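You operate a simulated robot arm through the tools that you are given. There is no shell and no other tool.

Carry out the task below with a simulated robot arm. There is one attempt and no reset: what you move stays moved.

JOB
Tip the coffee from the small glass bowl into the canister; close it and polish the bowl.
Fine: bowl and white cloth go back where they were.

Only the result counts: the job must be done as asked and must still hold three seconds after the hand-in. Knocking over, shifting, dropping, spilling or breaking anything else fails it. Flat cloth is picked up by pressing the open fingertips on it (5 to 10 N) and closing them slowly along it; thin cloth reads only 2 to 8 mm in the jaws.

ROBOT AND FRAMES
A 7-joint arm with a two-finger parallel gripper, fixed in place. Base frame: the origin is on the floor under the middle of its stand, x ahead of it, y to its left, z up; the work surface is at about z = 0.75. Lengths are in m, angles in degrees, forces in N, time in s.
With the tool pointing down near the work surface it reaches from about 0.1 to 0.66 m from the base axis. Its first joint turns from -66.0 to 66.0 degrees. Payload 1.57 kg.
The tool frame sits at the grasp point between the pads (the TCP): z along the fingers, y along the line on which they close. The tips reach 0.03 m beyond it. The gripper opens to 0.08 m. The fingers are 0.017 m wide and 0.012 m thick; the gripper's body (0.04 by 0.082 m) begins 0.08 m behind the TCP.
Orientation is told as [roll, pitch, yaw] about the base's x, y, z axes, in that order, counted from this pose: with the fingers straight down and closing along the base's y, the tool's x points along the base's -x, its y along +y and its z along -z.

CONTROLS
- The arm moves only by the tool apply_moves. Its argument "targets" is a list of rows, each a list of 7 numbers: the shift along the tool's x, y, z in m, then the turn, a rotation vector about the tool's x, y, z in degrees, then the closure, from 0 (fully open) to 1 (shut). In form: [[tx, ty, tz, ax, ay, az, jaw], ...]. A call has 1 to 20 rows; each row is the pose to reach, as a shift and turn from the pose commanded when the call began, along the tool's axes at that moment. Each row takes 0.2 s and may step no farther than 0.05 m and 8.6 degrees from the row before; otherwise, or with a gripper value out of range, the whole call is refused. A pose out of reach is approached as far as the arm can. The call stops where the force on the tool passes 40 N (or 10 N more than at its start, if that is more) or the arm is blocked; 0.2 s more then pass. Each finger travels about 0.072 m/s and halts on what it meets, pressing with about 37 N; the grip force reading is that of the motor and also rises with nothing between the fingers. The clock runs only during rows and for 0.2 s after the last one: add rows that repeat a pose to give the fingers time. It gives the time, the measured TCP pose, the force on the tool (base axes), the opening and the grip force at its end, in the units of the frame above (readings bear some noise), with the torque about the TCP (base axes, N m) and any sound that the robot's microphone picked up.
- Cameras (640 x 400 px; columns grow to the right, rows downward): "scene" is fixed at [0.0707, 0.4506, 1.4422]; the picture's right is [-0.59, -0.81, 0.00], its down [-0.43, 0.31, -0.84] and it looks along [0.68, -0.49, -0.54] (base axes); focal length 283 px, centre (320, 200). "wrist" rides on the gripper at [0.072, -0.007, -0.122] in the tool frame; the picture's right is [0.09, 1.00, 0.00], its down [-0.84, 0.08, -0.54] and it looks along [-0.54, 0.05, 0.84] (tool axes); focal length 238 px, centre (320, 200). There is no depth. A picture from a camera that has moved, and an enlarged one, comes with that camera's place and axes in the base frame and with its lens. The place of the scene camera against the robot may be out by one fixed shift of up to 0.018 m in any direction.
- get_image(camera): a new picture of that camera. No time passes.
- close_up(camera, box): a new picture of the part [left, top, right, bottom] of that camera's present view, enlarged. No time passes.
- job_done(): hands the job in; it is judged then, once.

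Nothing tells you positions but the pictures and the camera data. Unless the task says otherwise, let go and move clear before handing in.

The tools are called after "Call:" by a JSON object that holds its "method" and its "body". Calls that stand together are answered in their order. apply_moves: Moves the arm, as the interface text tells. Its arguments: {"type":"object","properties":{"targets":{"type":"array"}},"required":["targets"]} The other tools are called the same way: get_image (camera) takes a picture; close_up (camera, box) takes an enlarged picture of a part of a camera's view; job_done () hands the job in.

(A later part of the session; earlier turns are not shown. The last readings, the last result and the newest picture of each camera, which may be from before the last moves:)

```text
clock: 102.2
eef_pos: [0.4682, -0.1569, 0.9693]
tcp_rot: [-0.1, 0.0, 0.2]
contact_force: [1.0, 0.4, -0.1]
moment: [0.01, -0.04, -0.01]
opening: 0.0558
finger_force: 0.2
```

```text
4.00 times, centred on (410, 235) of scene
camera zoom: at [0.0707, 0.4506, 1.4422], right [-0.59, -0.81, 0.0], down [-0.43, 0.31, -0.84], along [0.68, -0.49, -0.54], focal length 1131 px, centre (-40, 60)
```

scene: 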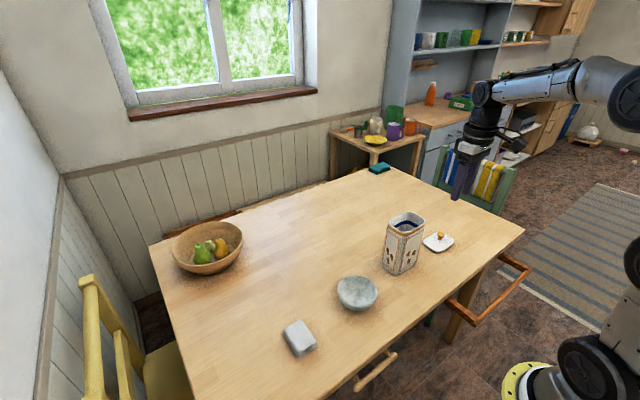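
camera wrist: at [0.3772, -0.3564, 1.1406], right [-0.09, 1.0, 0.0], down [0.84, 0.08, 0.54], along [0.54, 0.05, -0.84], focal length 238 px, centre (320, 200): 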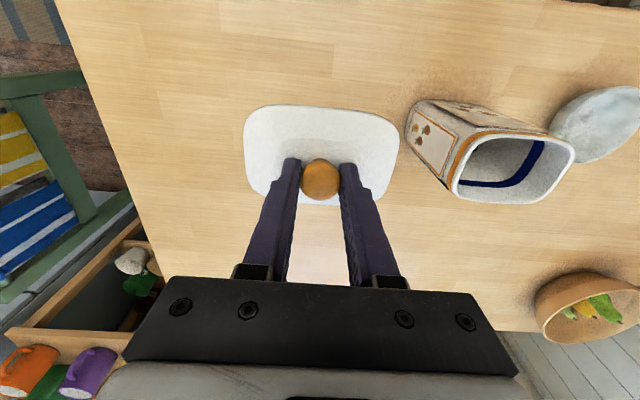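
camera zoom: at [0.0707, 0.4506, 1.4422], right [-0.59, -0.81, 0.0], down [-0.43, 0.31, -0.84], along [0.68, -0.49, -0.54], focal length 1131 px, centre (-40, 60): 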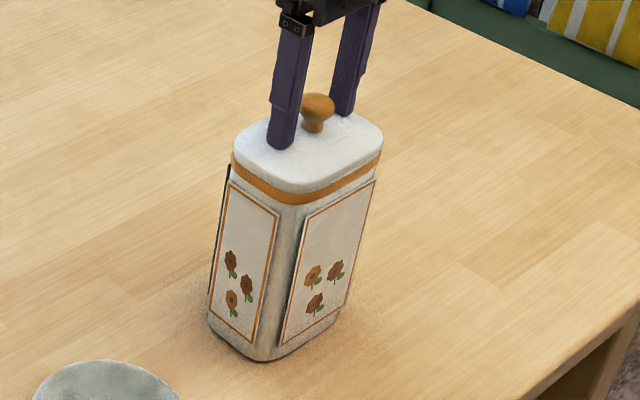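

The canister is closed and the fingers are free. I'll rise clear and head toward the cloth for a good look.

Call:
{"method": "apply_moves", "body": {"targets": [[0, 0, -0.03, 0, 0, 0, 0.3], [0, 0, -0.07, 0, 0, 0, 0.3], [0, 0, -0.1, 0, 0, 0, 0.3], [0.015, 0.045, -0.1, 0, 0, 0, 0.3], [0.03, 0.09, -0.1, 0, 0, 0, 0.3], [0.045, 0.135, -0.1, 0, 0, 0, 0.3], [0.06, 0.18, -0.1, 0, 0, 0, 0.2], [0.075, 0.225, -0.09, 0, 0, 0, 0.1], [0.09, 0.27, -0.07, 0, 0, 0, 0], [0.105, 0.315, -0.05, 0, 0, 0, 0], [0.12, 0.36, -0.03, 0, 0, 0, 0], [0.13, 0.4, -0.01, 0, 0, 0, 0], [0.13, 0.4, -0.01, 0, 0, 0, 0]]}}

Call:
{"method": "get_image", "body": {"camera": "wrist"}}

Call:
{"method": "close_up", "body": {"camera": "wrist", "box": [250, 80, 410, 200]}}

Call:
{"method": "get_image", "body": {"camera": "scene"}}

```text
refused: row 9 steps farther than a row can; nothing moved
```

```text
taken
camera wrist: at [0.3961, -0.1627, 1.0897], right [-0.09, 1.0, 0.0], down [0.84, 0.08, 0.54], along [0.54, 0.05, -0.84], focal length 238 px, centre (320, 200)
```

wrist: 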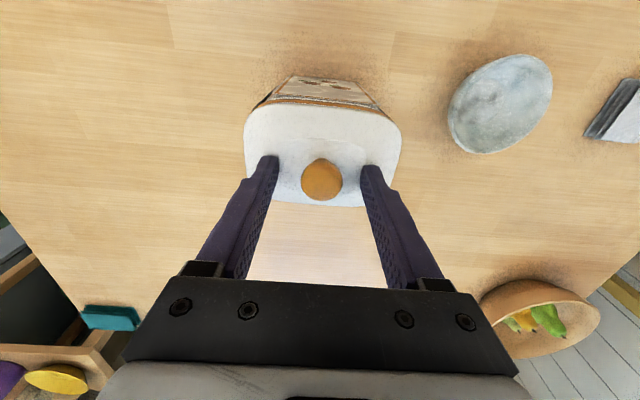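

```text
3.33 times, centred on (330, 140) of wrist
camera zoom: at [0.3961, -0.1627, 1.0897], right [-0.09, 1.0, 0.0], down [0.84, 0.08, 0.54], along [0.54, 0.05, -0.84], focal length 794 px, centre (287, 400)
```

zoom: 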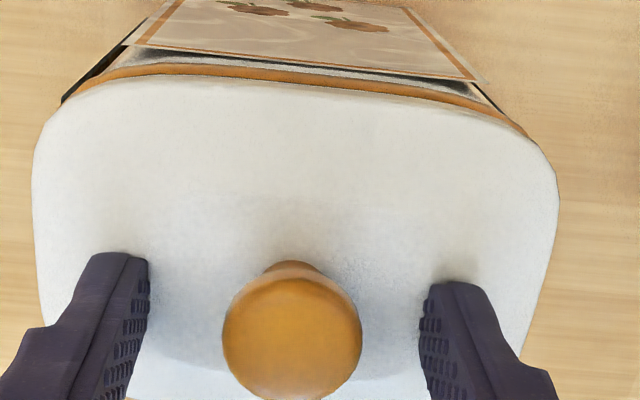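

```text
taken
```

scene: 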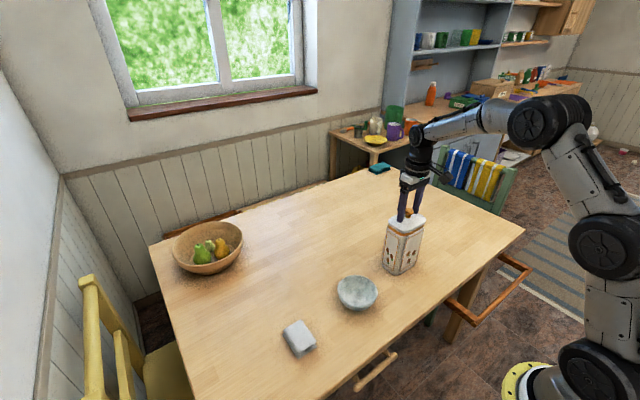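

Only the path was refused, since one step was too long; nothing moved. I'll repeat it with shorter steps.

Call:
{"method": "apply_moves", "body": {"targets": [[0, 0, -0.03, 0, 0, 0, 0.3], [0, 0, -0.07, 0, 0, 0, 0.3], [0, 0, -0.1, 0, 0, 0, 0.3], [0.013, 0.04, -0.1, 0, 0, 0, 0.3], [0.026, 0.08, -0.1, 0, 0, 0, 0.3], [0.039, 0.12, -0.1, 0, 0, 0, 0.3], [0.052, 0.16, -0.09, 0, 0, 0, 0.2], [0.065, 0.2, -0.08, 0, 0, 0, 0.1], [0.078, 0.24, -0.07, 0, 0, 0, 0], [0.091, 0.28, -0.06, 0, 0, 0, 0], [0.104, 0.32, -0.05, 0, 0, 0, 0], [0.117, 0.36, -0.04, 0, 0, 0, 0], [0.128, 0.4, -0.03, 0, 0, 0, 0], [0.128, 0.4, -0.03, 0, 0, 0, 0]]}}

Call:
{"method": "get_image", "body": {"camera": "wrist"}}

Call:
{"method": "close_up", "body": {"camera": "wrist", "box": [250, 100, 390, 210]}}

Call:
{"method": "close_up", "body": {"camera": "scene", "box": [270, 312, 330, 362]}}

```text
clock: 105.2
eef_pos: [0.34, 0.2432, 0.9983]
tcp_rot: [0.1, 0.1, 0.1]
contact_force: [0.4, 0.1, 0.3]
moment: [-0.02, 0.04, -0.02]
opening: 0.0799
finger_force: 0.0
```

```text
taken
camera wrist: at [0.2665, 0.2372, 1.12], right [-0.09, 1.0, 0.0], down [0.84, 0.08, 0.54], along [0.54, 0.05, -0.84], focal length 238 px, centre (320, 200)
```

wrist: 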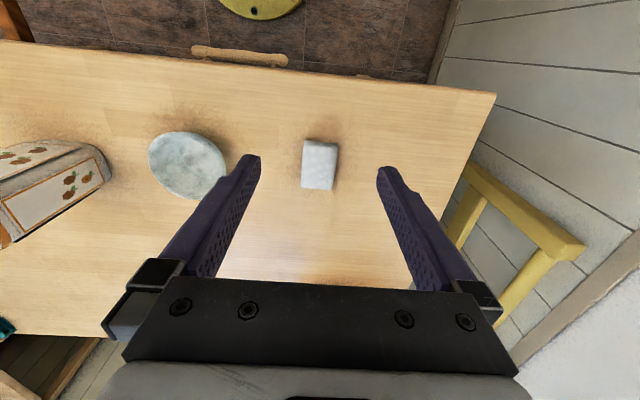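

```text
3.64 times, centred on (320, 155) of wrist
camera zoom: at [0.2665, 0.2372, 1.12], right [-0.09, 1.0, 0.0], down [0.84, 0.08, 0.54], along [0.54, 0.05, -0.84], focal length 867 px, centre (320, 364)
```

zoom: 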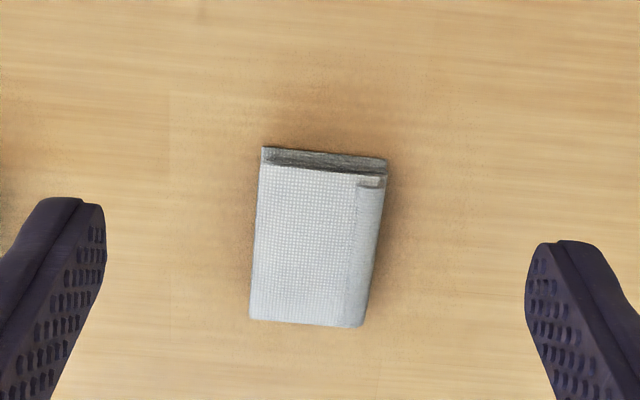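

```text
8.00 times, centred on (300, 337) of scene
camera zoom: at [0.0707, 0.4506, 1.4422], right [-0.59, -0.81, 0.0], down [-0.43, 0.31, -0.84], along [0.68, -0.49, -0.54], focal length 2262 px, centre (480, -896)
```

zoom: 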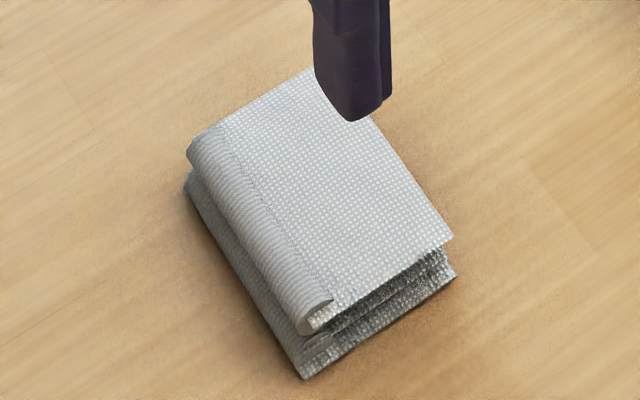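

The white cloth is a folded pad, about 0.074 × 0.053 × 0.02 m, centred near (0.432, 0.249) and square to the axes. I'll hover over it with the jaws narrowed so both fingertips land on the cloth.

Call:
{"method": "apply_moves", "body": {"targets": [[-0.0184, 0.0012, 0.036, 0, 0, 0, 0.2], [-0.0368, 0.0024, 0.072, 0, 0, 0, 0.4], [-0.0552, 0.0036, 0.108, 0, 0, 0, 0.55], [-0.0736, 0.0048, 0.144, 0, 0, 0, 0.65], [-0.092, 0.006, 0.175, 0, 0, 0, 0.66], [-0.092, 0.006, 0.175, 0, 0, 0, 0.66]]}}

Call:
{"method": "close_up", "body": {"camera": "scene", "box": [260, 290, 350, 365]}}

Call:
{"method": "close_up", "body": {"camera": "wrist", "box": [240, 60, 400, 200]}}

```text
clock: 106.6
eef_pos: [0.4361, 0.2487, 0.8247]
tcp_rot: [0.0, 0.0, 0.0]
contact_force: [0.2, 0.0, -1.0]
moment: [0.0, -0.02, 0.02]
opening: 0.0268
finger_force: 0.1
```

```text
5.33 times, centred on (305, 328) of scene
camera zoom: at [0.0707, 0.4506, 1.4422], right [-0.59, -0.81, 0.0], down [-0.43, 0.31, -0.84], along [0.68, -0.49, -0.54], focal length 1508 px, centre (400, -480)
```

zoom: 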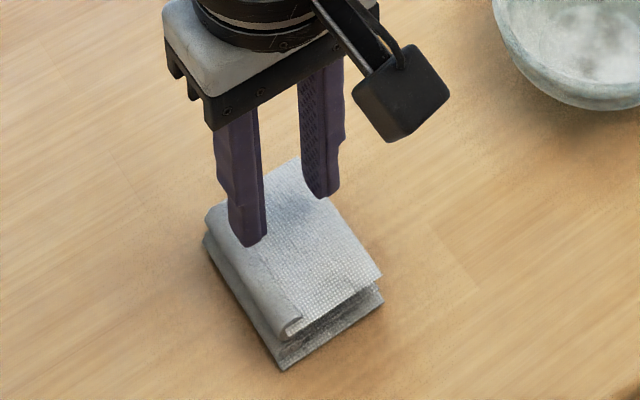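

```text
2.86 times, centred on (320, 130) of wrist
camera zoom: at [0.3633, 0.2425, 0.9458], right [-0.09, 1.0, 0.0], down [0.84, 0.08, 0.54], along [0.54, 0.05, -0.84], focal length 681 px, centre (320, 400)
```

zoom: 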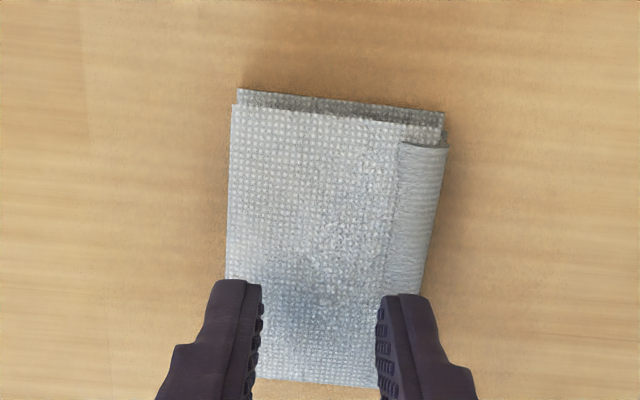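

The fingertips are over the pad. I'll lower until they press on it lightly.

Call:
{"method": "apply_moves", "body": {"targets": [[0.002, 0, 0.01, 0, 0, 0, 0.66], [0.003, 0, 0.016, 0, 0, 0, 0.66], [0.003, 0, 0.02, 0, 0, 0, 0.66], [0.003, 0, 0.02, 0, 0, 0, 0.66]]}}

Call:
{"method": "close_up", "body": {"camera": "scene", "box": [270, 312, 330, 362]}}

```text
clock: 107.5
eef_pos: [0.4333, 0.2494, 0.8094]
tcp_rot: [0.1, -0.3, 0.1]
contact_force: [-1.3, 0.2, 4.7]
moment: [-0.05, 0.03, -0.01]
opening: 0.027
finger_force: 0.0
stopped in row 4: the force on the tool passed its limit at 44 N (the readings are from after the stop); the commanded pose is now the measured one
```

```text
8.00 times, centred on (300, 337) of scene
camera zoom: at [0.0706, 0.4506, 1.4422], right [-0.59, -0.81, 0.0], down [-0.43, 0.31, -0.84], along [0.68, -0.49, -0.54], focal length 2262 px, centre (480, -896)
```

zoom: 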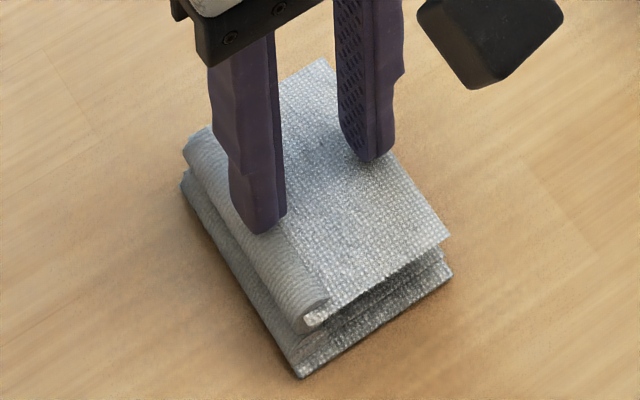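

The fingertips are pressing at about 5 N on the pad, whose top is near z ≈ 0.779. I'll press slightly more and close slowly along the cloth.

Call:
{"method": "apply_moves", "body": {"targets": [[0, 0, 0.0003, 0, 0, 0, 0.67], [0, 0, 0.0003, 0, 0, 0, 0.7], [0, 0, 0.0003, 0, 0, 0, 0.73], [0, 0, 0.0003, 0, 0, 0, 0.76]]}}

Call:
{"method": "close_up", "body": {"camera": "scene", "box": [270, 312, 330, 362]}}

```text
clock: 108.5
eef_pos: [0.4314, 0.2512, 0.809]
tcp_rot: [0.3, -0.5, 0.1]
contact_force: [1.0, -4.8, 14.0]
moment: [-0.23, 0.01, 0.03]
opening: 0.0271
finger_force: 4.3
```

```text
8.00 times, centred on (300, 337) of scene
camera zoom: at [0.0706, 0.4504, 1.4423], right [-0.59, -0.81, 0.0], down [-0.43, 0.31, -0.84], along [0.68, -0.49, -0.54], focal length 2262 px, centre (480, -896)
```

zoom: 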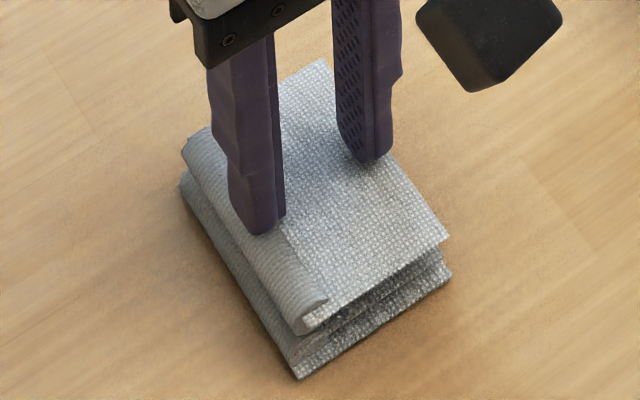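

The press rose to 14 N and the fingers are sticking. I'll ease up a fraction of a millimetre to stay within 5–10 N and continue closing.

Call:
{"method": "apply_moves", "body": {"targets": [[0, 0, -0.0004, 0, 0, 0, 0.76], [0, 0, -0.0004, 0, 0, 0, 0.78]]}}

```text
clock: 109.0
eef_pos: [0.4318, 0.25, 0.8102]
tcp_rot: [0.2, -0.3, 0.1]
contact_force: [-1.0, 0.9, 13.9]
moment: [0.03, 0.06, 0.01]
opening: 0.0259
finger_force: 5.0
```

Call:
{"method": "apply_moves", "body": {"targets": [[0, 0, -0.0006, 0, 0, 0, 0.8], [0, 0, -0.0006, 0, 0, 0, 0.82]]}}

Call:
{"method": "close_up", "body": {"camera": "scene", "box": [270, 312, 330, 362]}}

```text
clock: 109.7
eef_pos: [0.4319, 0.2499, 0.8108]
tcp_rot: [0.1, -0.3, 0.1]
contact_force: [-0.4, -1.5, 16.0]
moment: [-0.07, 0.07, 0.03]
opening: 0.0243
finger_force: 5.4
```

```text
8.00 times, centred on (300, 337) of scene
camera zoom: at [0.0705, 0.4505, 1.4423], right [-0.59, -0.81, 0.0], down [-0.43, 0.31, -0.84], along [0.68, -0.49, -0.54], focal length 2262 px, centre (480, -896)
```

zoom: 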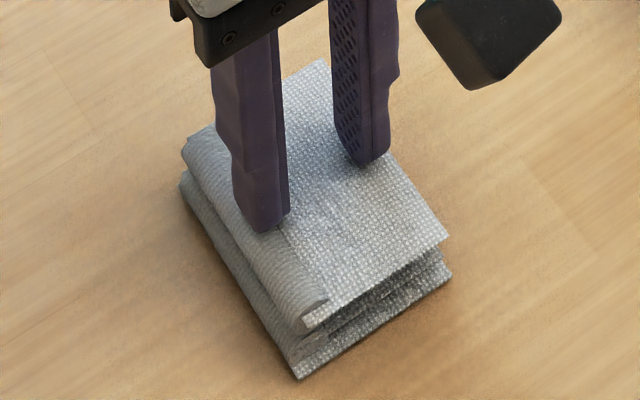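

Call:
{"method": "apply_moves", "body": {"targets": [[0, 0, -0.0008, 0, 0, 0, 0.84], [0, 0, -0.0008, 0, 0, 0, 0.87], [0, 0, -0.0008, 0, 0, 0, 0.9]]}}

Call:
{"method": "close_up", "body": {"camera": "scene", "box": [270, 312, 330, 362]}}

```text
clock: 110.5
eef_pos: [0.4317, 0.2495, 0.8104]
tcp_rot: [0.2, -0.3, 0.2]
contact_force: [1.6, -4.9, 13.3]
moment: [-0.18, 0.0, -0.02]
opening: 0.0159
finger_force: 4.6
```

```text
8.00 times, centred on (300, 337) of scene
camera zoom: at [0.0706, 0.4504, 1.4423], right [-0.59, -0.81, 0.0], down [-0.43, 0.31, -0.84], along [0.68, -0.49, -0.54], focal length 2262 px, centre (480, -896)
```

zoom: 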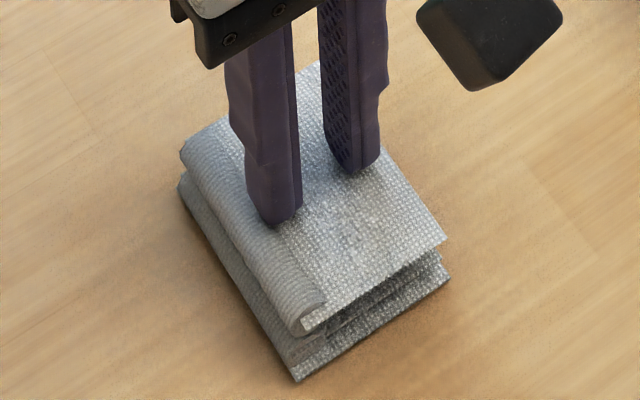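

The cloth is starting to pucker between the tips. I'll keep closing slowly.

Call:
{"method": "apply_moves", "body": {"targets": [[0, 0, 0, 0, 0, 0, 0.92], [0, 0, 0, 0, 0, 0, 0.94], [0, 0, 0, 0, 0, 0, 0.96], [0, 0, 0, 0, 0, 0, 0.98], [0, 0, 0, 0, 0, 0, 1.0], [0, 0, 0, 0, 0, 0, 1.0]]}}

Call:
{"method": "close_up", "body": {"camera": "scene", "box": [270, 312, 330, 362]}}

Call:
{"method": "close_up", "body": {"camera": "wrist", "box": [240, 60, 400, 200]}}

```text
clock: 111.8
eef_pos: [0.4311, 0.2494, 0.8098]
tcp_rot: [0.0, -0.4, 0.1]
contact_force: [0.2, -0.1, 8.3]
moment: [-0.02, 0.07, 0.0]
opening: 0.0
finger_force: 21.6
```

```text
8.00 times, centred on (300, 337) of scene
camera zoom: at [0.0706, 0.4506, 1.4422], right [-0.59, -0.81, 0.0], down [-0.43, 0.31, -0.84], along [0.68, -0.49, -0.54], focal length 2262 px, centre (480, -896)
```

zoom: 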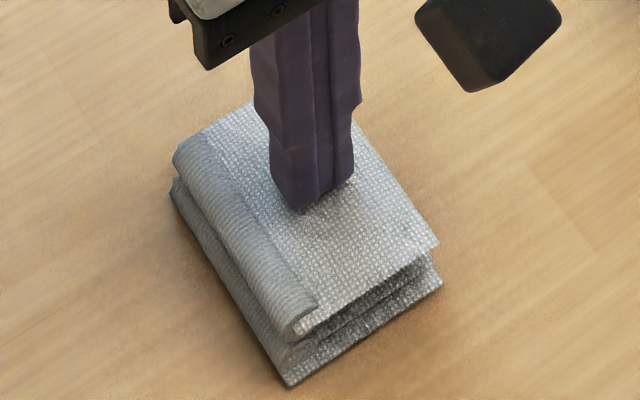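

```text
2.86 times, centred on (320, 130) of wrist
camera zoom: at [0.3584, 0.2439, 0.9314], right [-0.09, 1.0, 0.0], down [0.83, 0.08, 0.55], along [0.54, 0.05, -0.84], focal length 681 px, centre (320, 400)
```

zoom: 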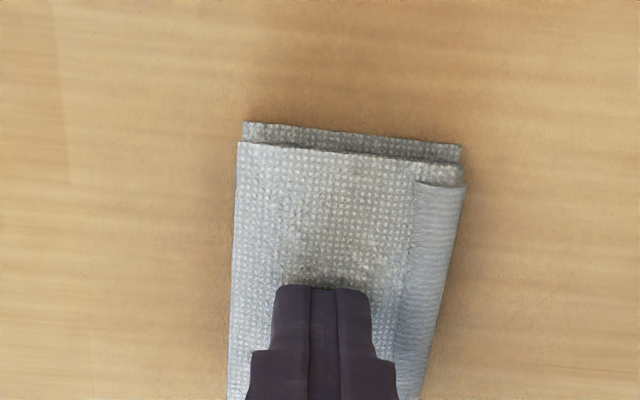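

The jaws closed without catching the stiff pad and dragged it about 4 mm in +y. Since it's only 53 mm wide, I'll grip it by its two long sides instead. I'm raising, opening, and re-measuring it first.

Call:
{"method": "apply_moves", "body": {"targets": [[0, 0, -0.02, 0, 0, 0, 1.0], [0, 0, -0.05, 0, 0, 0, 0.6], [0.01, 0, -0.09, 0, 0, 0, 0.3], [0.03, 0, -0.12, 0, 0, 0, 0], [0.05, 0, -0.14, 0, 0, 0, 0], [0.05, 0, -0.14, 0, 0, 0, 0]]}}

Call:
{"method": "close_up", "body": {"camera": "scene", "box": [270, 312, 330, 362]}}

Call:
{"method": "close_up", "body": {"camera": "wrist", "box": [250, 80, 390, 190]}}

```text
clock: 113.2
eef_pos: [0.3804, 0.249, 0.95]
tcp_rot: [0.1, -0.2, 0.0]
contact_force: [0.2, -0.1, 0.2]
moment: [0.0, -0.05, 0.01]
opening: 0.08
finger_force: 0.1
```

```text
8.00 times, centred on (300, 337) of scene
camera zoom: at [0.0707, 0.4506, 1.4422], right [-0.59, -0.81, 0.0], down [-0.43, 0.31, -0.84], along [0.68, -0.49, -0.54], focal length 2262 px, centre (480, -896)
```

zoom: 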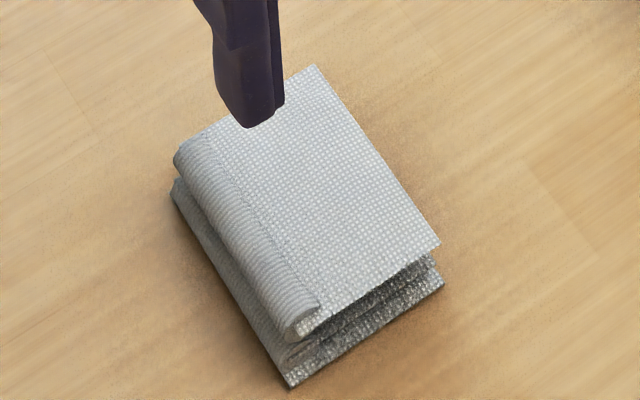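

```text
3.64 times, centred on (320, 135) of wrist
camera zoom: at [0.307, 0.2424, 1.0714], right [-0.09, 1.0, 0.0], down [0.83, 0.08, 0.55], along [0.54, 0.05, -0.84], focal length 867 px, centre (320, 436)
```

zoom: 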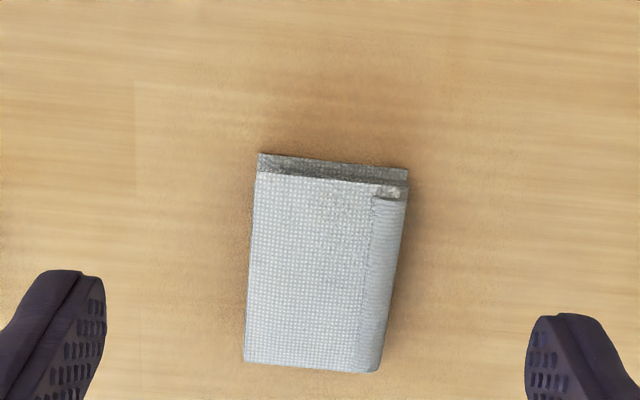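

The pad's centre is now about (0.4295, 0.254), roughly 5 mm from its original place; I'll correct that when I return it. I'll straddle it with open jaws and lower so the tips reach partway down its sides.

Call:
{"method": "apply_moves", "body": {"targets": [[-0.0162, 0.0016, 0.036, 0, 0, 0, 0], [-0.0323, 0.0032, 0.072, 0, 0, 0, 0], [-0.0485, 0.0048, 0.108, 0, 0, 0, 0], [-0.0485, 0.0048, 0.135, 0, 0, 0, 0], [-0.0485, 0.0048, 0.15, 0, 0, 0, 0], [-0.0485, 0.0048, 0.158, 0, 0, 0, 0], [-0.0485, 0.0048, 0.158, 0, 0, 0, 0]]}}

Call:
{"method": "close_up", "body": {"camera": "scene", "box": [260, 300, 340, 365]}}

Call:
{"method": "close_up", "body": {"camera": "wrist", "box": [220, 60, 420, 200]}}

```text
clock: 114.8
eef_pos: [0.4297, 0.2558, 0.7931]
tcp_rot: [0.1, -0.3, 0.1]
contact_force: [-0.6, -1.2, 0.8]
moment: [-0.02, 0.0, 0.02]
opening: 0.0802
finger_force: 0.0
```

```text
6.15 times, centred on (300, 332) of scene
camera zoom: at [0.0707, 0.4506, 1.4422], right [-0.59, -0.81, 0.0], down [-0.43, 0.31, -0.84], along [0.68, -0.49, -0.54], focal length 1740 px, centre (443, -615)
```

zoom: 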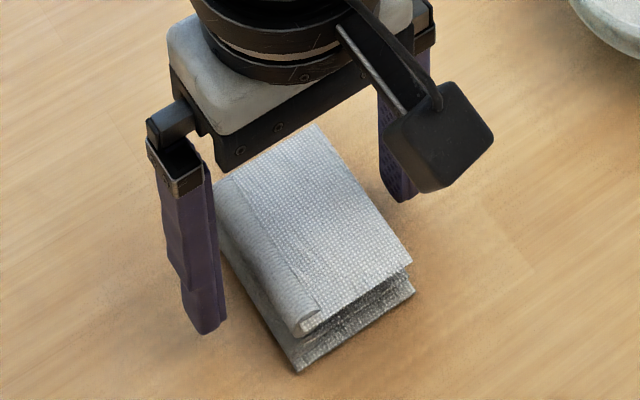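

```text
2.86 times, centred on (320, 130) of wrist
camera zoom: at [0.3563, 0.25, 0.9137], right [-0.09, 1.0, 0.0], down [0.83, 0.08, 0.55], along [0.54, 0.05, -0.84], focal length 681 px, centre (320, 400)
```

zoom: 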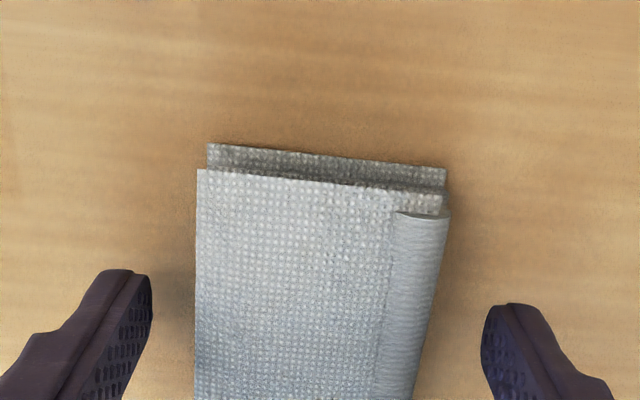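

The fingers straddle the pad on both sides. I'll close slowly.

Call:
{"method": "apply_moves", "body": {"targets": [[0, 0, 0, 0, 0, 0, 0.1], [0, 0, 0, 0, 0, 0, 0.2], [0, 0, 0, 0, 0, 0, 0.28], [0, 0, 0, 0, 0, 0, 0.34], [0, 0, 0, 0, 0, 0, 0.4], [0, 0, 0, 0, 0, 0, 0.46], [0, 0, 0, 0, 0, 0, 0.5]]}}

Call:
{"method": "close_up", "body": {"camera": "scene", "box": [260, 300, 340, 365]}}

Call:
{"method": "close_up", "body": {"camera": "wrist", "box": [220, 60, 420, 200]}}

```text
clock: 116.5
eef_pos: [0.4289, 0.2575, 0.7929]
tcp_rot: [0.1, -0.3, 0.1]
contact_force: [-0.5, 0.5, 0.4]
moment: [-0.02, -0.02, 0.01]
opening: 0.0538
finger_force: 37.1
```

```text
6.15 times, centred on (300, 332) of scene
camera zoom: at [0.0707, 0.4506, 1.4422], right [-0.59, -0.81, 0.0], down [-0.43, 0.31, -0.84], along [0.68, -0.49, -0.54], focal length 1740 px, centre (443, -615)
```

zoom: 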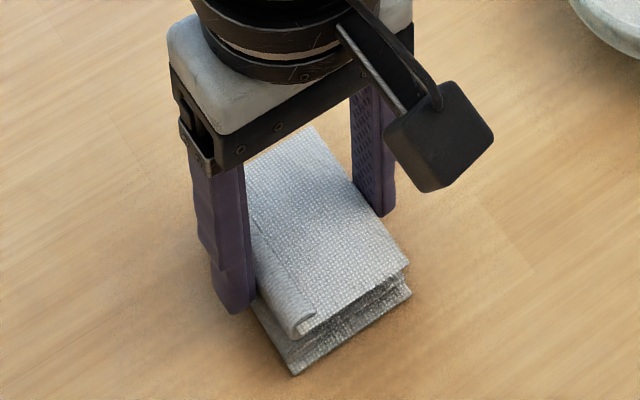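

```text
2.86 times, centred on (320, 130) of wrist
camera zoom: at [0.3563, 0.25, 0.914], right [-0.09, 1.0, 0.0], down [0.83, 0.08, 0.55], along [0.54, 0.05, -0.84], focal length 681 px, centre (320, 400)
```

zoom: 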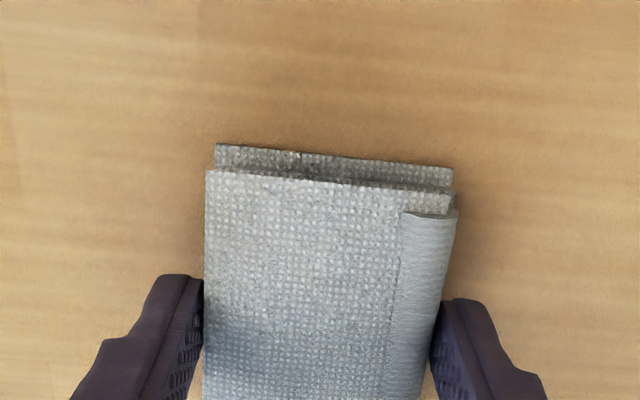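

The pad is held by its sides, reading 53.8 mm and 37 N. I'll lift it slowly.

Call:
{"method": "apply_moves", "body": {"targets": [[0, 0, -0.01, 0, 0, 0, 0.6], [0, 0, -0.03, 0, 0, 0, 0.6], [0, 0, -0.06, 0, 0, 0, 0.6], [0, 0, -0.1, 0, 0, 0, 0.6], [0, 0, -0.14, 0, 0, 0, 0.6], [0, 0, -0.14, 0, 0, 0, 0.6]]}}

Call:
{"method": "close_up", "body": {"camera": "scene", "box": [260, 230, 380, 330]}}

Call:
{"method": "get_image", "body": {"camera": "wrist"}}

```text
clock: 117.8
eef_pos: [0.4315, 0.2543, 0.9332]
tcp_rot: [0.1, -0.1, 0.1]
contact_force: [0.1, -0.8, -0.5]
moment: [0.0, -0.03, 0.01]
opening: 0.0536
finger_force: 36.9
```

```text
4.00 times, centred on (320, 280) of scene
camera zoom: at [0.0707, 0.4506, 1.4422], right [-0.59, -0.81, 0.0], down [-0.43, 0.31, -0.84], along [0.68, -0.49, -0.54], focal length 1131 px, centre (320, -120)
```

zoom: 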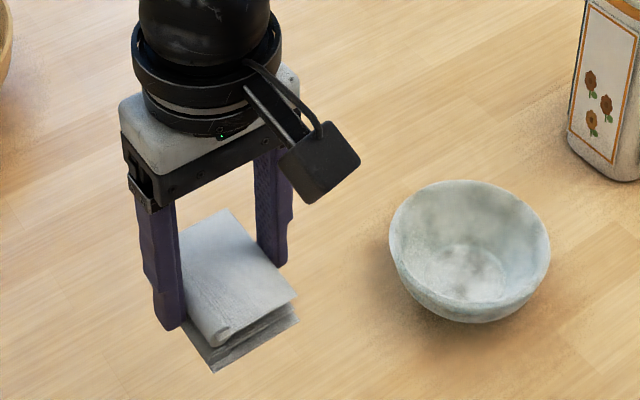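

```text
taken
camera wrist: at [0.3578, 0.2474, 1.0547], right [-0.09, 1.0, 0.0], down [0.83, 0.08, 0.55], along [0.54, 0.05, -0.84], focal length 238 px, centre (320, 200)
```

wrist: 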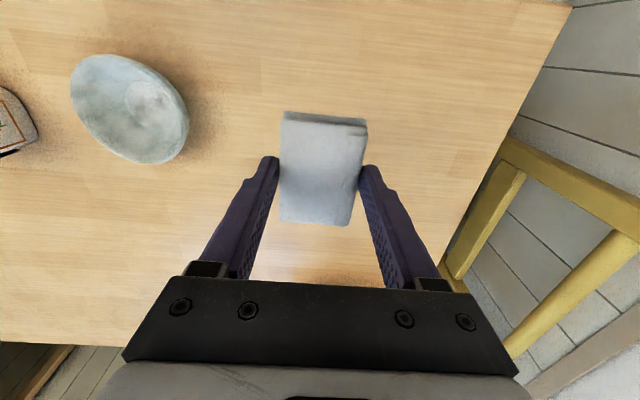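

The pad is lifted and held firmly, with about 12 mm of cloth showing below the fingertips. I'll carry it above the bowl and turn it a quarter so its long axis runs along y.

Call:
{"method": "apply_moves", "body": {"targets": [[-0.0007, -0.018, -0.0064, 0, 0, 8.18, 0.6], [-0.0014, -0.0361, -0.0127, 0, 0, 16.36, 0.6], [-0.002, -0.0541, -0.0191, 0, 0, 24.5, 0.6], [-0.0027, -0.0722, -0.0255, 0, 0, 32.7, 0.6], [-0.0034, -0.0902, -0.0318, 0, 0, 40.9, 0.6], [-0.0041, -0.1083, -0.0382, 0, 0, 49.1, 0.6], [-0.0048, -0.1263, -0.0445, 0, 0, 57.3, 0.6], [-0.0055, -0.1444, -0.0509, 0, 0, 65.5, 0.6], [-0.0061, -0.1624, -0.0573, 0, 0, 73.6, 0.6], [-0.0068, -0.1805, -0.0636, 0, 0, 81.8, 0.6], [-0.0075, -0.1985, -0.07, 0, 0, 90, 0.6], [-0.0075, -0.1985, -0.07, 0, 0, 90, 0.6]]}}

Call:
{"method": "get_image", "body": {"camera": "wrist"}}

Call:
{"method": "get_image", "body": {"camera": "scene"}}

```text
clock: 120.5
eef_pos: [0.4363, 0.0529, 1.0023]
tcp_rot: [0.2, 0.0, -90.1]
contact_force: [0.0, -0.2, -0.8]
moment: [0.0, 0.01, 0.0]
opening: 0.0539
finger_force: 36.9
```

```text
taken
camera wrist: at [0.4289, 0.1256, 1.1244], right [1.0, 0.09, 0.0], down [0.07, -0.84, 0.54], along [0.05, -0.54, -0.84], focal length 238 px, centre (320, 200)
```

wrist: 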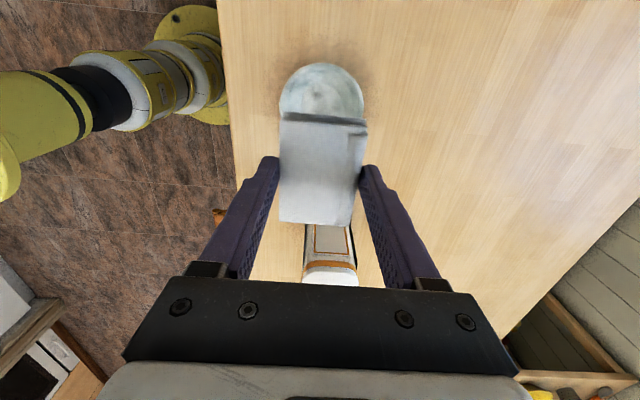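

```text
taken
```

scene: 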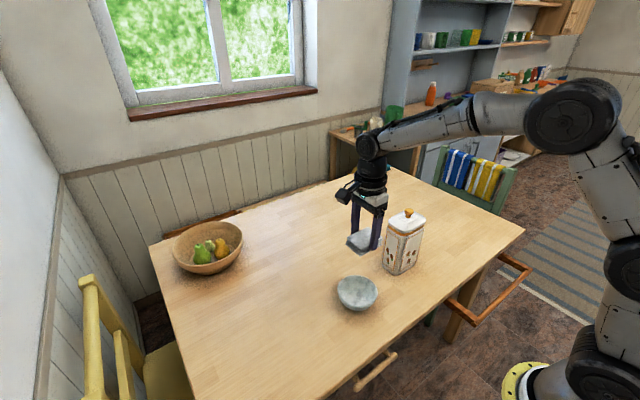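

Everything is clear, so I'll tilt the pad about 40° with its lower edge over the bowl's centre, staying above the rim for now.

Call:
{"method": "apply_moves", "body": {"targets": [[0.0006, 0.0002, 0.02, 0, -8, 0, 0.6], [0.0012, 0.0004, 0.04, 0, -16, 0, 0.6], [0.0018, 0.0006, 0.06, 0, -24, 0, 0.6], [0.0024, 0.0008, 0.08, 0, -32, 0, 0.6], [0.003, 0.001, 0.1, 0, -40, 0, 0.6], [0.003, 0.001, 0.1, 0, -40, 0, 0.6]]}}

Call:
{"method": "get_image", "body": {"camera": "wrist"}}

Call:
{"method": "close_up", "body": {"camera": "scene", "box": [300, 220, 420, 320]}}

```text
clock: 121.8
eef_pos: [0.4388, 0.0577, 0.9021]
tcp_rot: [0.4, -39.9, -90.1]
contact_force: [0.7, 0.2, -0.1]
moment: [0.02, 0.03, 0.03]
opening: 0.0537
finger_force: 36.9
```

```text
taken
camera wrist: at [0.4298, 0.1922, 0.9504], right [1.0, 0.07, -0.05], down [0.07, -0.29, 0.95], along [0.05, -0.95, -0.3], focal length 238 px, centre (320, 200)
```

wrist: 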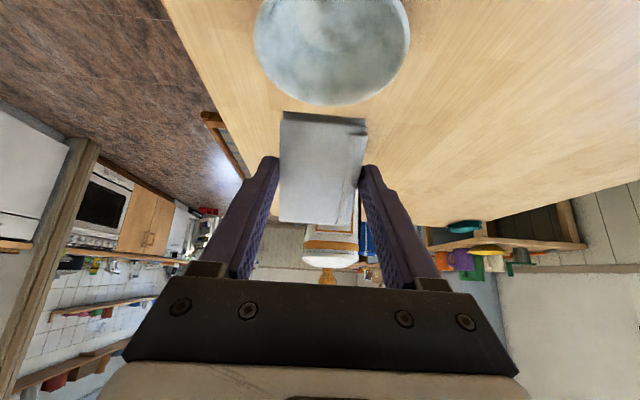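

```text
4.00 times, centred on (360, 270) of scene
camera zoom: at [0.0707, 0.4506, 1.4422], right [-0.59, -0.81, 0.0], down [-0.43, 0.31, -0.84], along [0.68, -0.49, -0.54], focal length 1131 px, centre (160, -80)
```

zoom: 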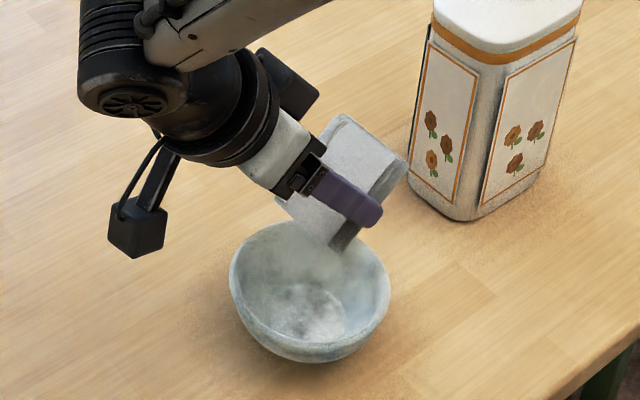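

The tilt is right and clear of the canister. I'll lower the pad's edge into the bowl, stopping just above its floor.

Call:
{"method": "apply_moves", "body": {"targets": [[0.0161, -0.0005, 0.0191, 0, 0, 0, 0.6], [0.0321, -0.0008, 0.0383, 0, 0, 0, 0.6], [0.045, -0.001, 0.0536, 0, 0, 0, 0.6], [0.0514, -0.001, 0.0613, 0, 0, 0, 0.6], [0.0514, -0.001, 0.0613, 0, 0, 0, 0.6]]}}

Call:
{"method": "close_up", "body": {"camera": "scene", "box": [320, 250, 400, 315]}}

Call:
{"method": "close_up", "body": {"camera": "wrist", "box": [220, 0, 420, 200]}}

```text
clock: 123.0
eef_pos: [0.4383, 0.0581, 0.8211]
tcp_rot: [0.3, -39.9, -90.2]
contact_force: [0.2, -0.7, 0.2]
moment: [0.03, -0.02, -0.05]
opening: 0.054
finger_force: 37.3
```

```text
6.15 times, centred on (360, 282) of scene
camera zoom: at [0.0707, 0.4506, 1.4422], right [-0.59, -0.81, 0.0], down [-0.43, 0.31, -0.84], along [0.68, -0.49, -0.54], focal length 1740 px, centre (74, -308)
```

zoom: 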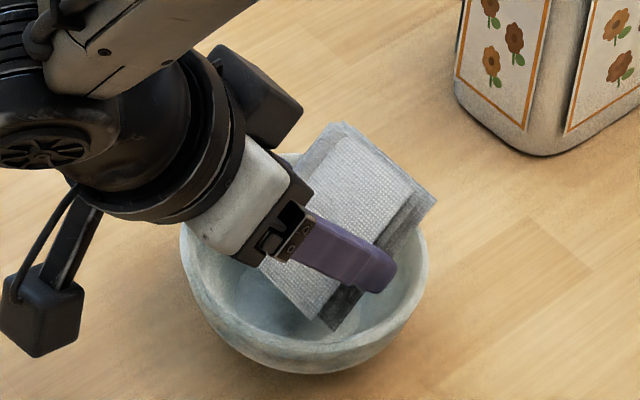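

```text
2.00 times, centred on (320, 100) of wrist
camera zoom: at [0.4307, 0.1917, 0.8699], right [1.0, 0.07, -0.05], down [0.07, -0.29, 0.95], along [0.05, -0.95, -0.3], focal length 477 px, centre (320, 400)
```

zoom: 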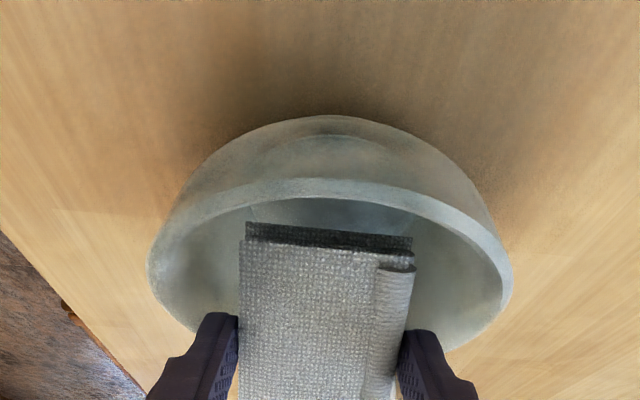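

The pad's edge is inside the bowl about 1 cm above its floor and clear of the rim. I'll step down to gentle contact.

Call:
{"method": "apply_moves", "body": {"targets": [[0.0013, 0, 0.0015, 0, 0, 0, 0.6], [0.0026, 0, 0.0031, 0, 0, 0, 0.6], [0.0039, 0, 0.0046, 0, 0, 0, 0.6]]}}

```text
clock: 123.8
eef_pos: [0.4382, 0.0584, 0.8164]
tcp_rot: [0.4, -39.9, -90.2]
contact_force: [0.2, 0.1, -1.1]
moment: [0.04, 0.02, -0.01]
opening: 0.0539
finger_force: 36.6
```

Call:
{"method": "apply_moves", "body": {"targets": [[0.0006, 0, 0.0008, 0, 0, 0, 0.6], [0.0013, 0, 0.0015, 0, 0, 0, 0.6], [0.0019, 0, 0.0023, 0, 0, 0, 0.6]]}}

Call:
{"method": "close_up", "body": {"camera": "wrist", "box": [220, 0, 420, 200]}}

```text
clock: 124.7
eef_pos: [0.4386, 0.0578, 0.8132]
tcp_rot: [0.2, -40.1, -90.1]
contact_force: [0.4, 0.6, 1.6]
moment: [-0.05, 0.0, 0.03]
opening: 0.0539
finger_force: 36.9
```

```text
2.00 times, centred on (320, 100) of wrist
camera zoom: at [0.4306, 0.1928, 0.8608], right [1.0, 0.07, -0.05], down [0.07, -0.29, 0.95], along [0.05, -0.95, -0.3], focal length 477 px, centre (320, 400)
```

zoom: 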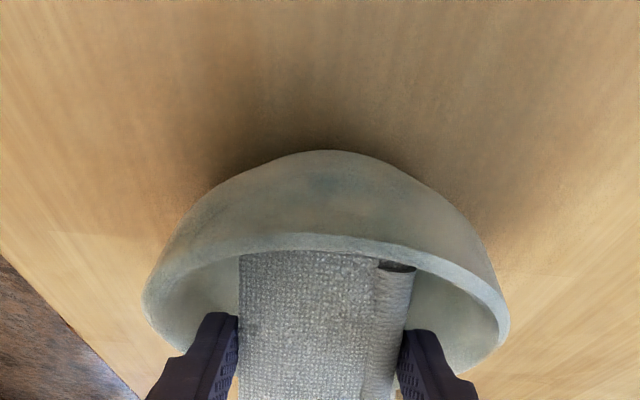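

There is a light contact of about 2 N on the bowl's floor. I'll rub by twisting the pad about the vertical, which shouldn't push the bowl sideways, then check the effect.

Call:
{"method": "apply_moves", "body": {"targets": [[0, 0, 0, -3.86, 0, -4.6, 0.6], [0, 0, 0, -7.72, 0, -9.19, 0.6], [0, 0, 0, -11.6, 0, -13.8, 0.6], [0, 0, 0, -15.4, 0, -18.4, 0.6], [0, 0, 0, -11.6, 0, -13.8, 0.6], [0, 0, 0, -7.72, 0, -9.19, 0.6], [0, 0, 0, -3.86, 0, -4.6, 0.6], [0, 0, 0, 0, 0, 0, 0.6], [0, 0, 0, 3.86, 0, 4.6, 0.6], [0, 0, 0, 7.72, 0, 9.19, 0.6], [0, 0, 0, 11.6, 0, 13.8, 0.6], [0, 0, 0, 15.4, 0, 18.4, 0.6], [0, 0, 0, 11.6, 0, 13.8, 0.6], [0, 0, 0, 7.72, 0, 9.19, 0.6], [0, 0, 0, 3.86, 0, 4.6, 0.6], [0, 0, 0, 0, 0, 0, 0.6]]}}

Call:
{"method": "close_up", "body": {"camera": "scene", "box": [330, 265, 390, 315]}}

Call:
{"method": "close_up", "body": {"camera": "wrist", "box": [220, 0, 420, 200]}}

```text
clock: 128.1
eef_pos: [0.4379, 0.0587, 0.8132]
tcp_rot: [0.3, -39.9, -89.9]
contact_force: [0.3, -0.4, 0.1]
moment: [-0.02, 0.02, 0.03]
opening: 0.0541
finger_force: 36.9
```

```text
8.00 times, centred on (360, 290) of scene
camera zoom: at [0.0707, 0.4506, 1.4422], right [-0.59, -0.81, 0.0], down [-0.43, 0.31, -0.84], along [0.68, -0.49, -0.54], focal length 2262 px, centre (0, -520)
```

zoom: 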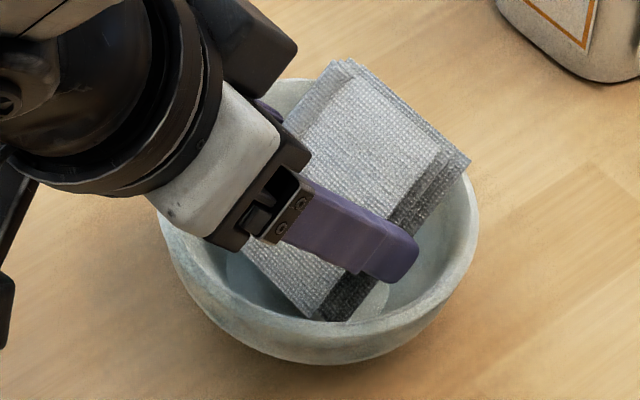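

```text
2.00 times, centred on (320, 100) of wrist
camera zoom: at [0.4291, 0.1926, 0.8608], right [1.0, 0.07, -0.06], down [0.07, -0.29, 0.95], along [0.05, -0.95, -0.3], focal length 477 px, centre (320, 400)
```

zoom: 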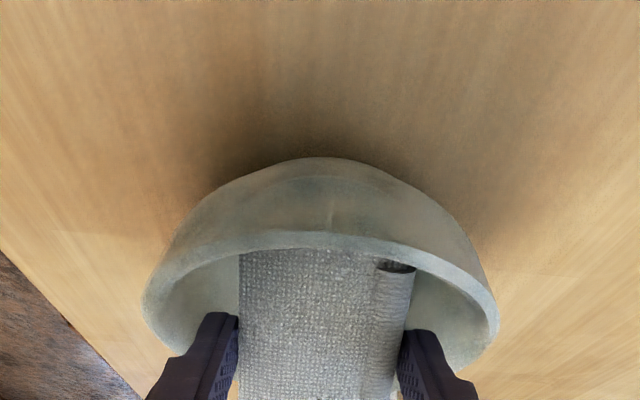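

The bowl slid about 6 mm. I'll lift the pad to see whether the rubbed area is changing.

Call:
{"method": "apply_moves", "body": {"targets": [[-0.0129, 0, -0.0153, 0, 0, 0, 0.6], [-0.0321, 0, -0.0383, 0, 0, 0, 0.6], [-0.0514, 0, -0.0613, 0, 0, 0, 0.6], [-0.0643, 0.0, -0.0766, 0, 0, 0, 0.6], [-0.0643, 0.0, -0.0766, 0, 0, 0, 0.6]]}}

Call:
{"method": "close_up", "body": {"camera": "scene", "box": [330, 265, 390, 315]}}

Call:
{"method": "close_up", "body": {"camera": "wrist", "box": [220, 0, 440, 130]}}

```text
clock: 129.2
eef_pos: [0.4379, 0.0586, 0.9151]
tcp_rot: [0.3, -39.9, -90.1]
contact_force: [0.3, -1.6, -0.6]
moment: [0.0, -0.01, -0.02]
opening: 0.0538
finger_force: 36.8
```

```text
8.00 times, centred on (360, 290) of scene
camera zoom: at [0.0707, 0.4506, 1.4422], right [-0.59, -0.81, 0.0], down [-0.43, 0.31, -0.84], along [0.68, -0.49, -0.54], focal length 2262 px, centre (0, -520)
```

zoom: 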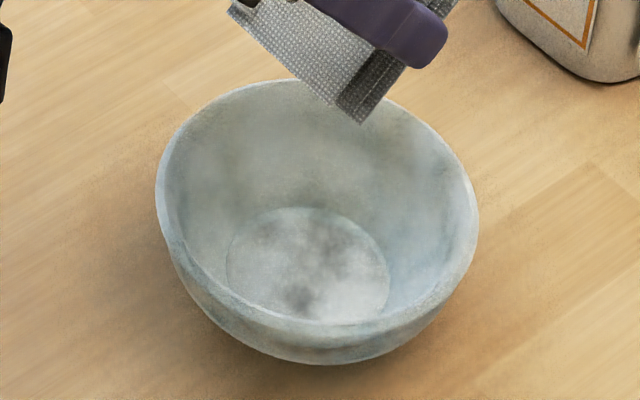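

```text
2.91 times, centred on (330, 65) of wrist
camera zoom: at [0.4302, 0.1931, 0.9634], right [1.0, 0.07, -0.06], down [0.07, -0.29, 0.95], along [0.05, -0.95, -0.3], focal length 693 px, centre (291, 593)
```

zoom: 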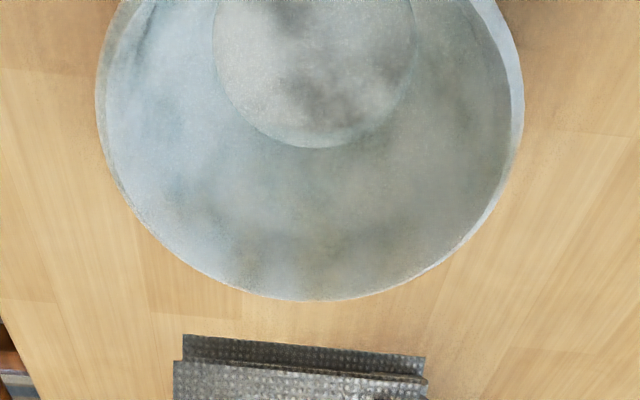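

The bowl slid because the pad's corners met its lower wall, and it should now be centred on the pad. I need to know whether the pad really slips over the glass, so I'll go back down, press lightly and twist one way only.

Call:
{"method": "apply_moves", "body": {"targets": [[0.0193, 0, 0.023, 0, 0, 0, 0.6], [0.0386, 0, 0.046, 0, 0, 0, 0.6], [0.0546, 0, 0.0651, 0, 0, 0, 0.6], [0.0624, 0, 0.0743, 0, 0, 0, 0.6], [0.065, 0, 0.0774, 0, 0, 0, 0.6], [0.0659, 0, 0.0785, 0, 0, 0, 0.6], [0.0659, 0, 0.0785, 0, 0, 0, 0.6]]}}

```text
clock: 130.8
eef_pos: [0.4379, 0.0595, 0.8121]
tcp_rot: [0.4, -40.0, -90.2]
contact_force: [-2.0, -2.1, 8.0]
moment: [-0.07, 0.17, -0.02]
opening: 0.0538
finger_force: 36.9
```

Contact is 8 N. I'll ease slightly and twist about 28° one way.

Call:
{"method": "apply_moves", "body": {"targets": [[-0.0002, 0, -0.0002, 0, 0, 0, 0.6], [-0.0002, 0, -0.0002, -2.57, 0, -3.06, 0.6], [-0.0002, 0, -0.0002, -5.14, 0, -6.13, 0.6], [-0.0002, 0, -0.0002, -7.7, 0, -9.2, 0.6], [-0.0002, 0, -0.0002, -10.3, 0, -12.3, 0.6], [-0.0002, 0, -0.0002, -12.9, 0, -15.3, 0.6], [-0.0002, 0, -0.0002, -15.4, 0, -18.4, 0.6], [-0.0002, 0, -0.0002, -18, 0, -21.4, 0.6]]}}

Call:
{"method": "close_up", "body": {"camera": "scene", "box": [330, 265, 390, 315]}}

```text
clock: 132.7
eef_pos: [0.4368, 0.0598, 0.8115]
tcp_rot: [0.3, -40.1, -62.1]
contact_force: [1.1, -0.2, 15.3]
moment: [-0.06, 0.01, -0.05]
opening: 0.0537
finger_force: 36.9
```

```text
8.00 times, centred on (360, 290) of scene
camera zoom: at [0.0705, 0.4506, 1.4422], right [-0.59, -0.81, 0.0], down [-0.43, 0.31, -0.84], along [0.68, -0.49, -0.54], focal length 2262 px, centre (0, -520)
```

zoom: 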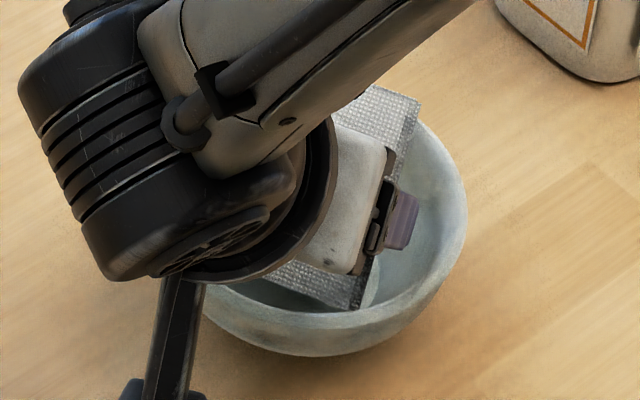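

Call:
{"method": "apply_moves", "body": {"targets": [[-0.0064, 0, -0.0077, 0, 0, 0, 0.6], [-0.0257, 0, -0.0306, 0, 0, 0, 0.6], [-0.0514, 0, -0.0613, 0, 0, 0, 0.6], [-0.0643, 0, -0.0766, 0, 0, 0, 0.6], [-0.0643, 0, -0.0766, 0, 0, 0, 0.6]]}}

Call:
{"method": "close_up", "body": {"camera": "scene", "box": [330, 265, 390, 315]}}

Call:
{"method": "close_up", "body": {"camera": "wrist", "box": [220, 0, 440, 130]}}

```text
clock: 133.8
eef_pos: [0.4394, 0.0598, 0.9104]
tcp_rot: [0.3, -40.0, -62.2]
contact_force: [0.2, -0.1, -2.0]
moment: [0.0, -0.02, -0.01]
opening: 0.0539
finger_force: 36.8
```

```text
8.00 times, centred on (360, 290) of scene
camera zoom: at [0.0707, 0.4506, 1.4422], right [-0.59, -0.81, 0.0], down [-0.43, 0.31, -0.84], along [0.68, -0.49, -0.54], focal length 2262 px, centre (0, -520)
```

zoom: 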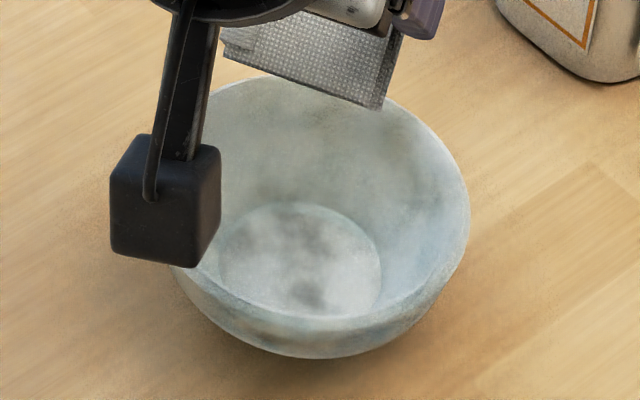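

```text
2.91 times, centred on (330, 65) of wrist
camera zoom: at [0.3693, 0.1741, 0.9572], right [0.85, 0.53, -0.06], down [0.2, -0.22, 0.95], along [0.49, -0.82, -0.3], focal length 693 px, centre (291, 593)
```

zoom: 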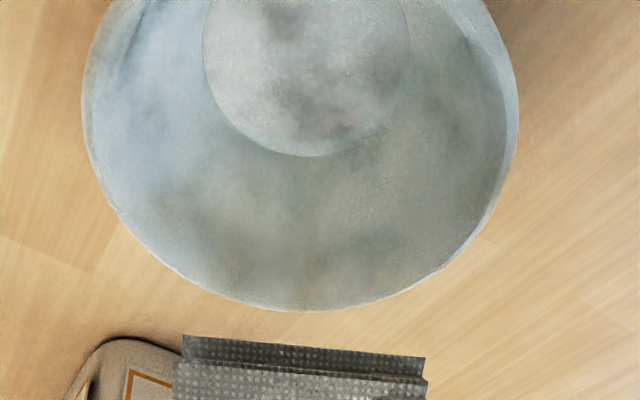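

The surface look depends on the viewpoint, so pictures won't show progress, and I'll rely on proper rubbing instead. I'll turn the hand back and do a short straight stroke to see whether the pad slides over the glass or drags the bowl.

Call:
{"method": "apply_moves", "body": {"targets": [[0, 0, 0, 4.5, 0, 5.35, 0.6], [0, 0, 0, 9, 0, 10.7, 0.6], [0, 0, 0, 13.5, 0, 16.05, 0.6], [0, 0, 0, 18, 0, 21.4, 0.6], [0, 0, 0, 18, 0, 21.4, 0.6]]}}

Call:
{"method": "close_up", "body": {"camera": "scene", "box": [330, 265, 390, 315]}}

```text
clock: 135.1
eef_pos: [0.4383, 0.059, 0.9099]
tcp_rot: [0.5, -39.9, -90.3]
contact_force: [-0.4, -0.2, -1.7]
moment: [0.02, 0.02, 0.01]
opening: 0.0538
finger_force: 36.9
```

```text
8.00 times, centred on (360, 290) of scene
camera zoom: at [0.0707, 0.4506, 1.4422], right [-0.59, -0.81, 0.0], down [-0.43, 0.31, -0.84], along [0.68, -0.49, -0.54], focal length 2262 px, centre (0, -520)
```

zoom: 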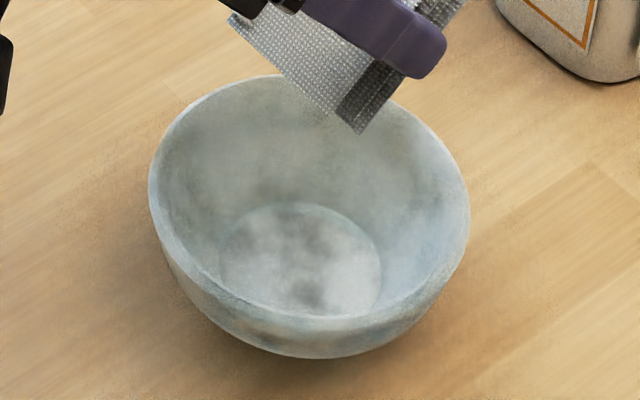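

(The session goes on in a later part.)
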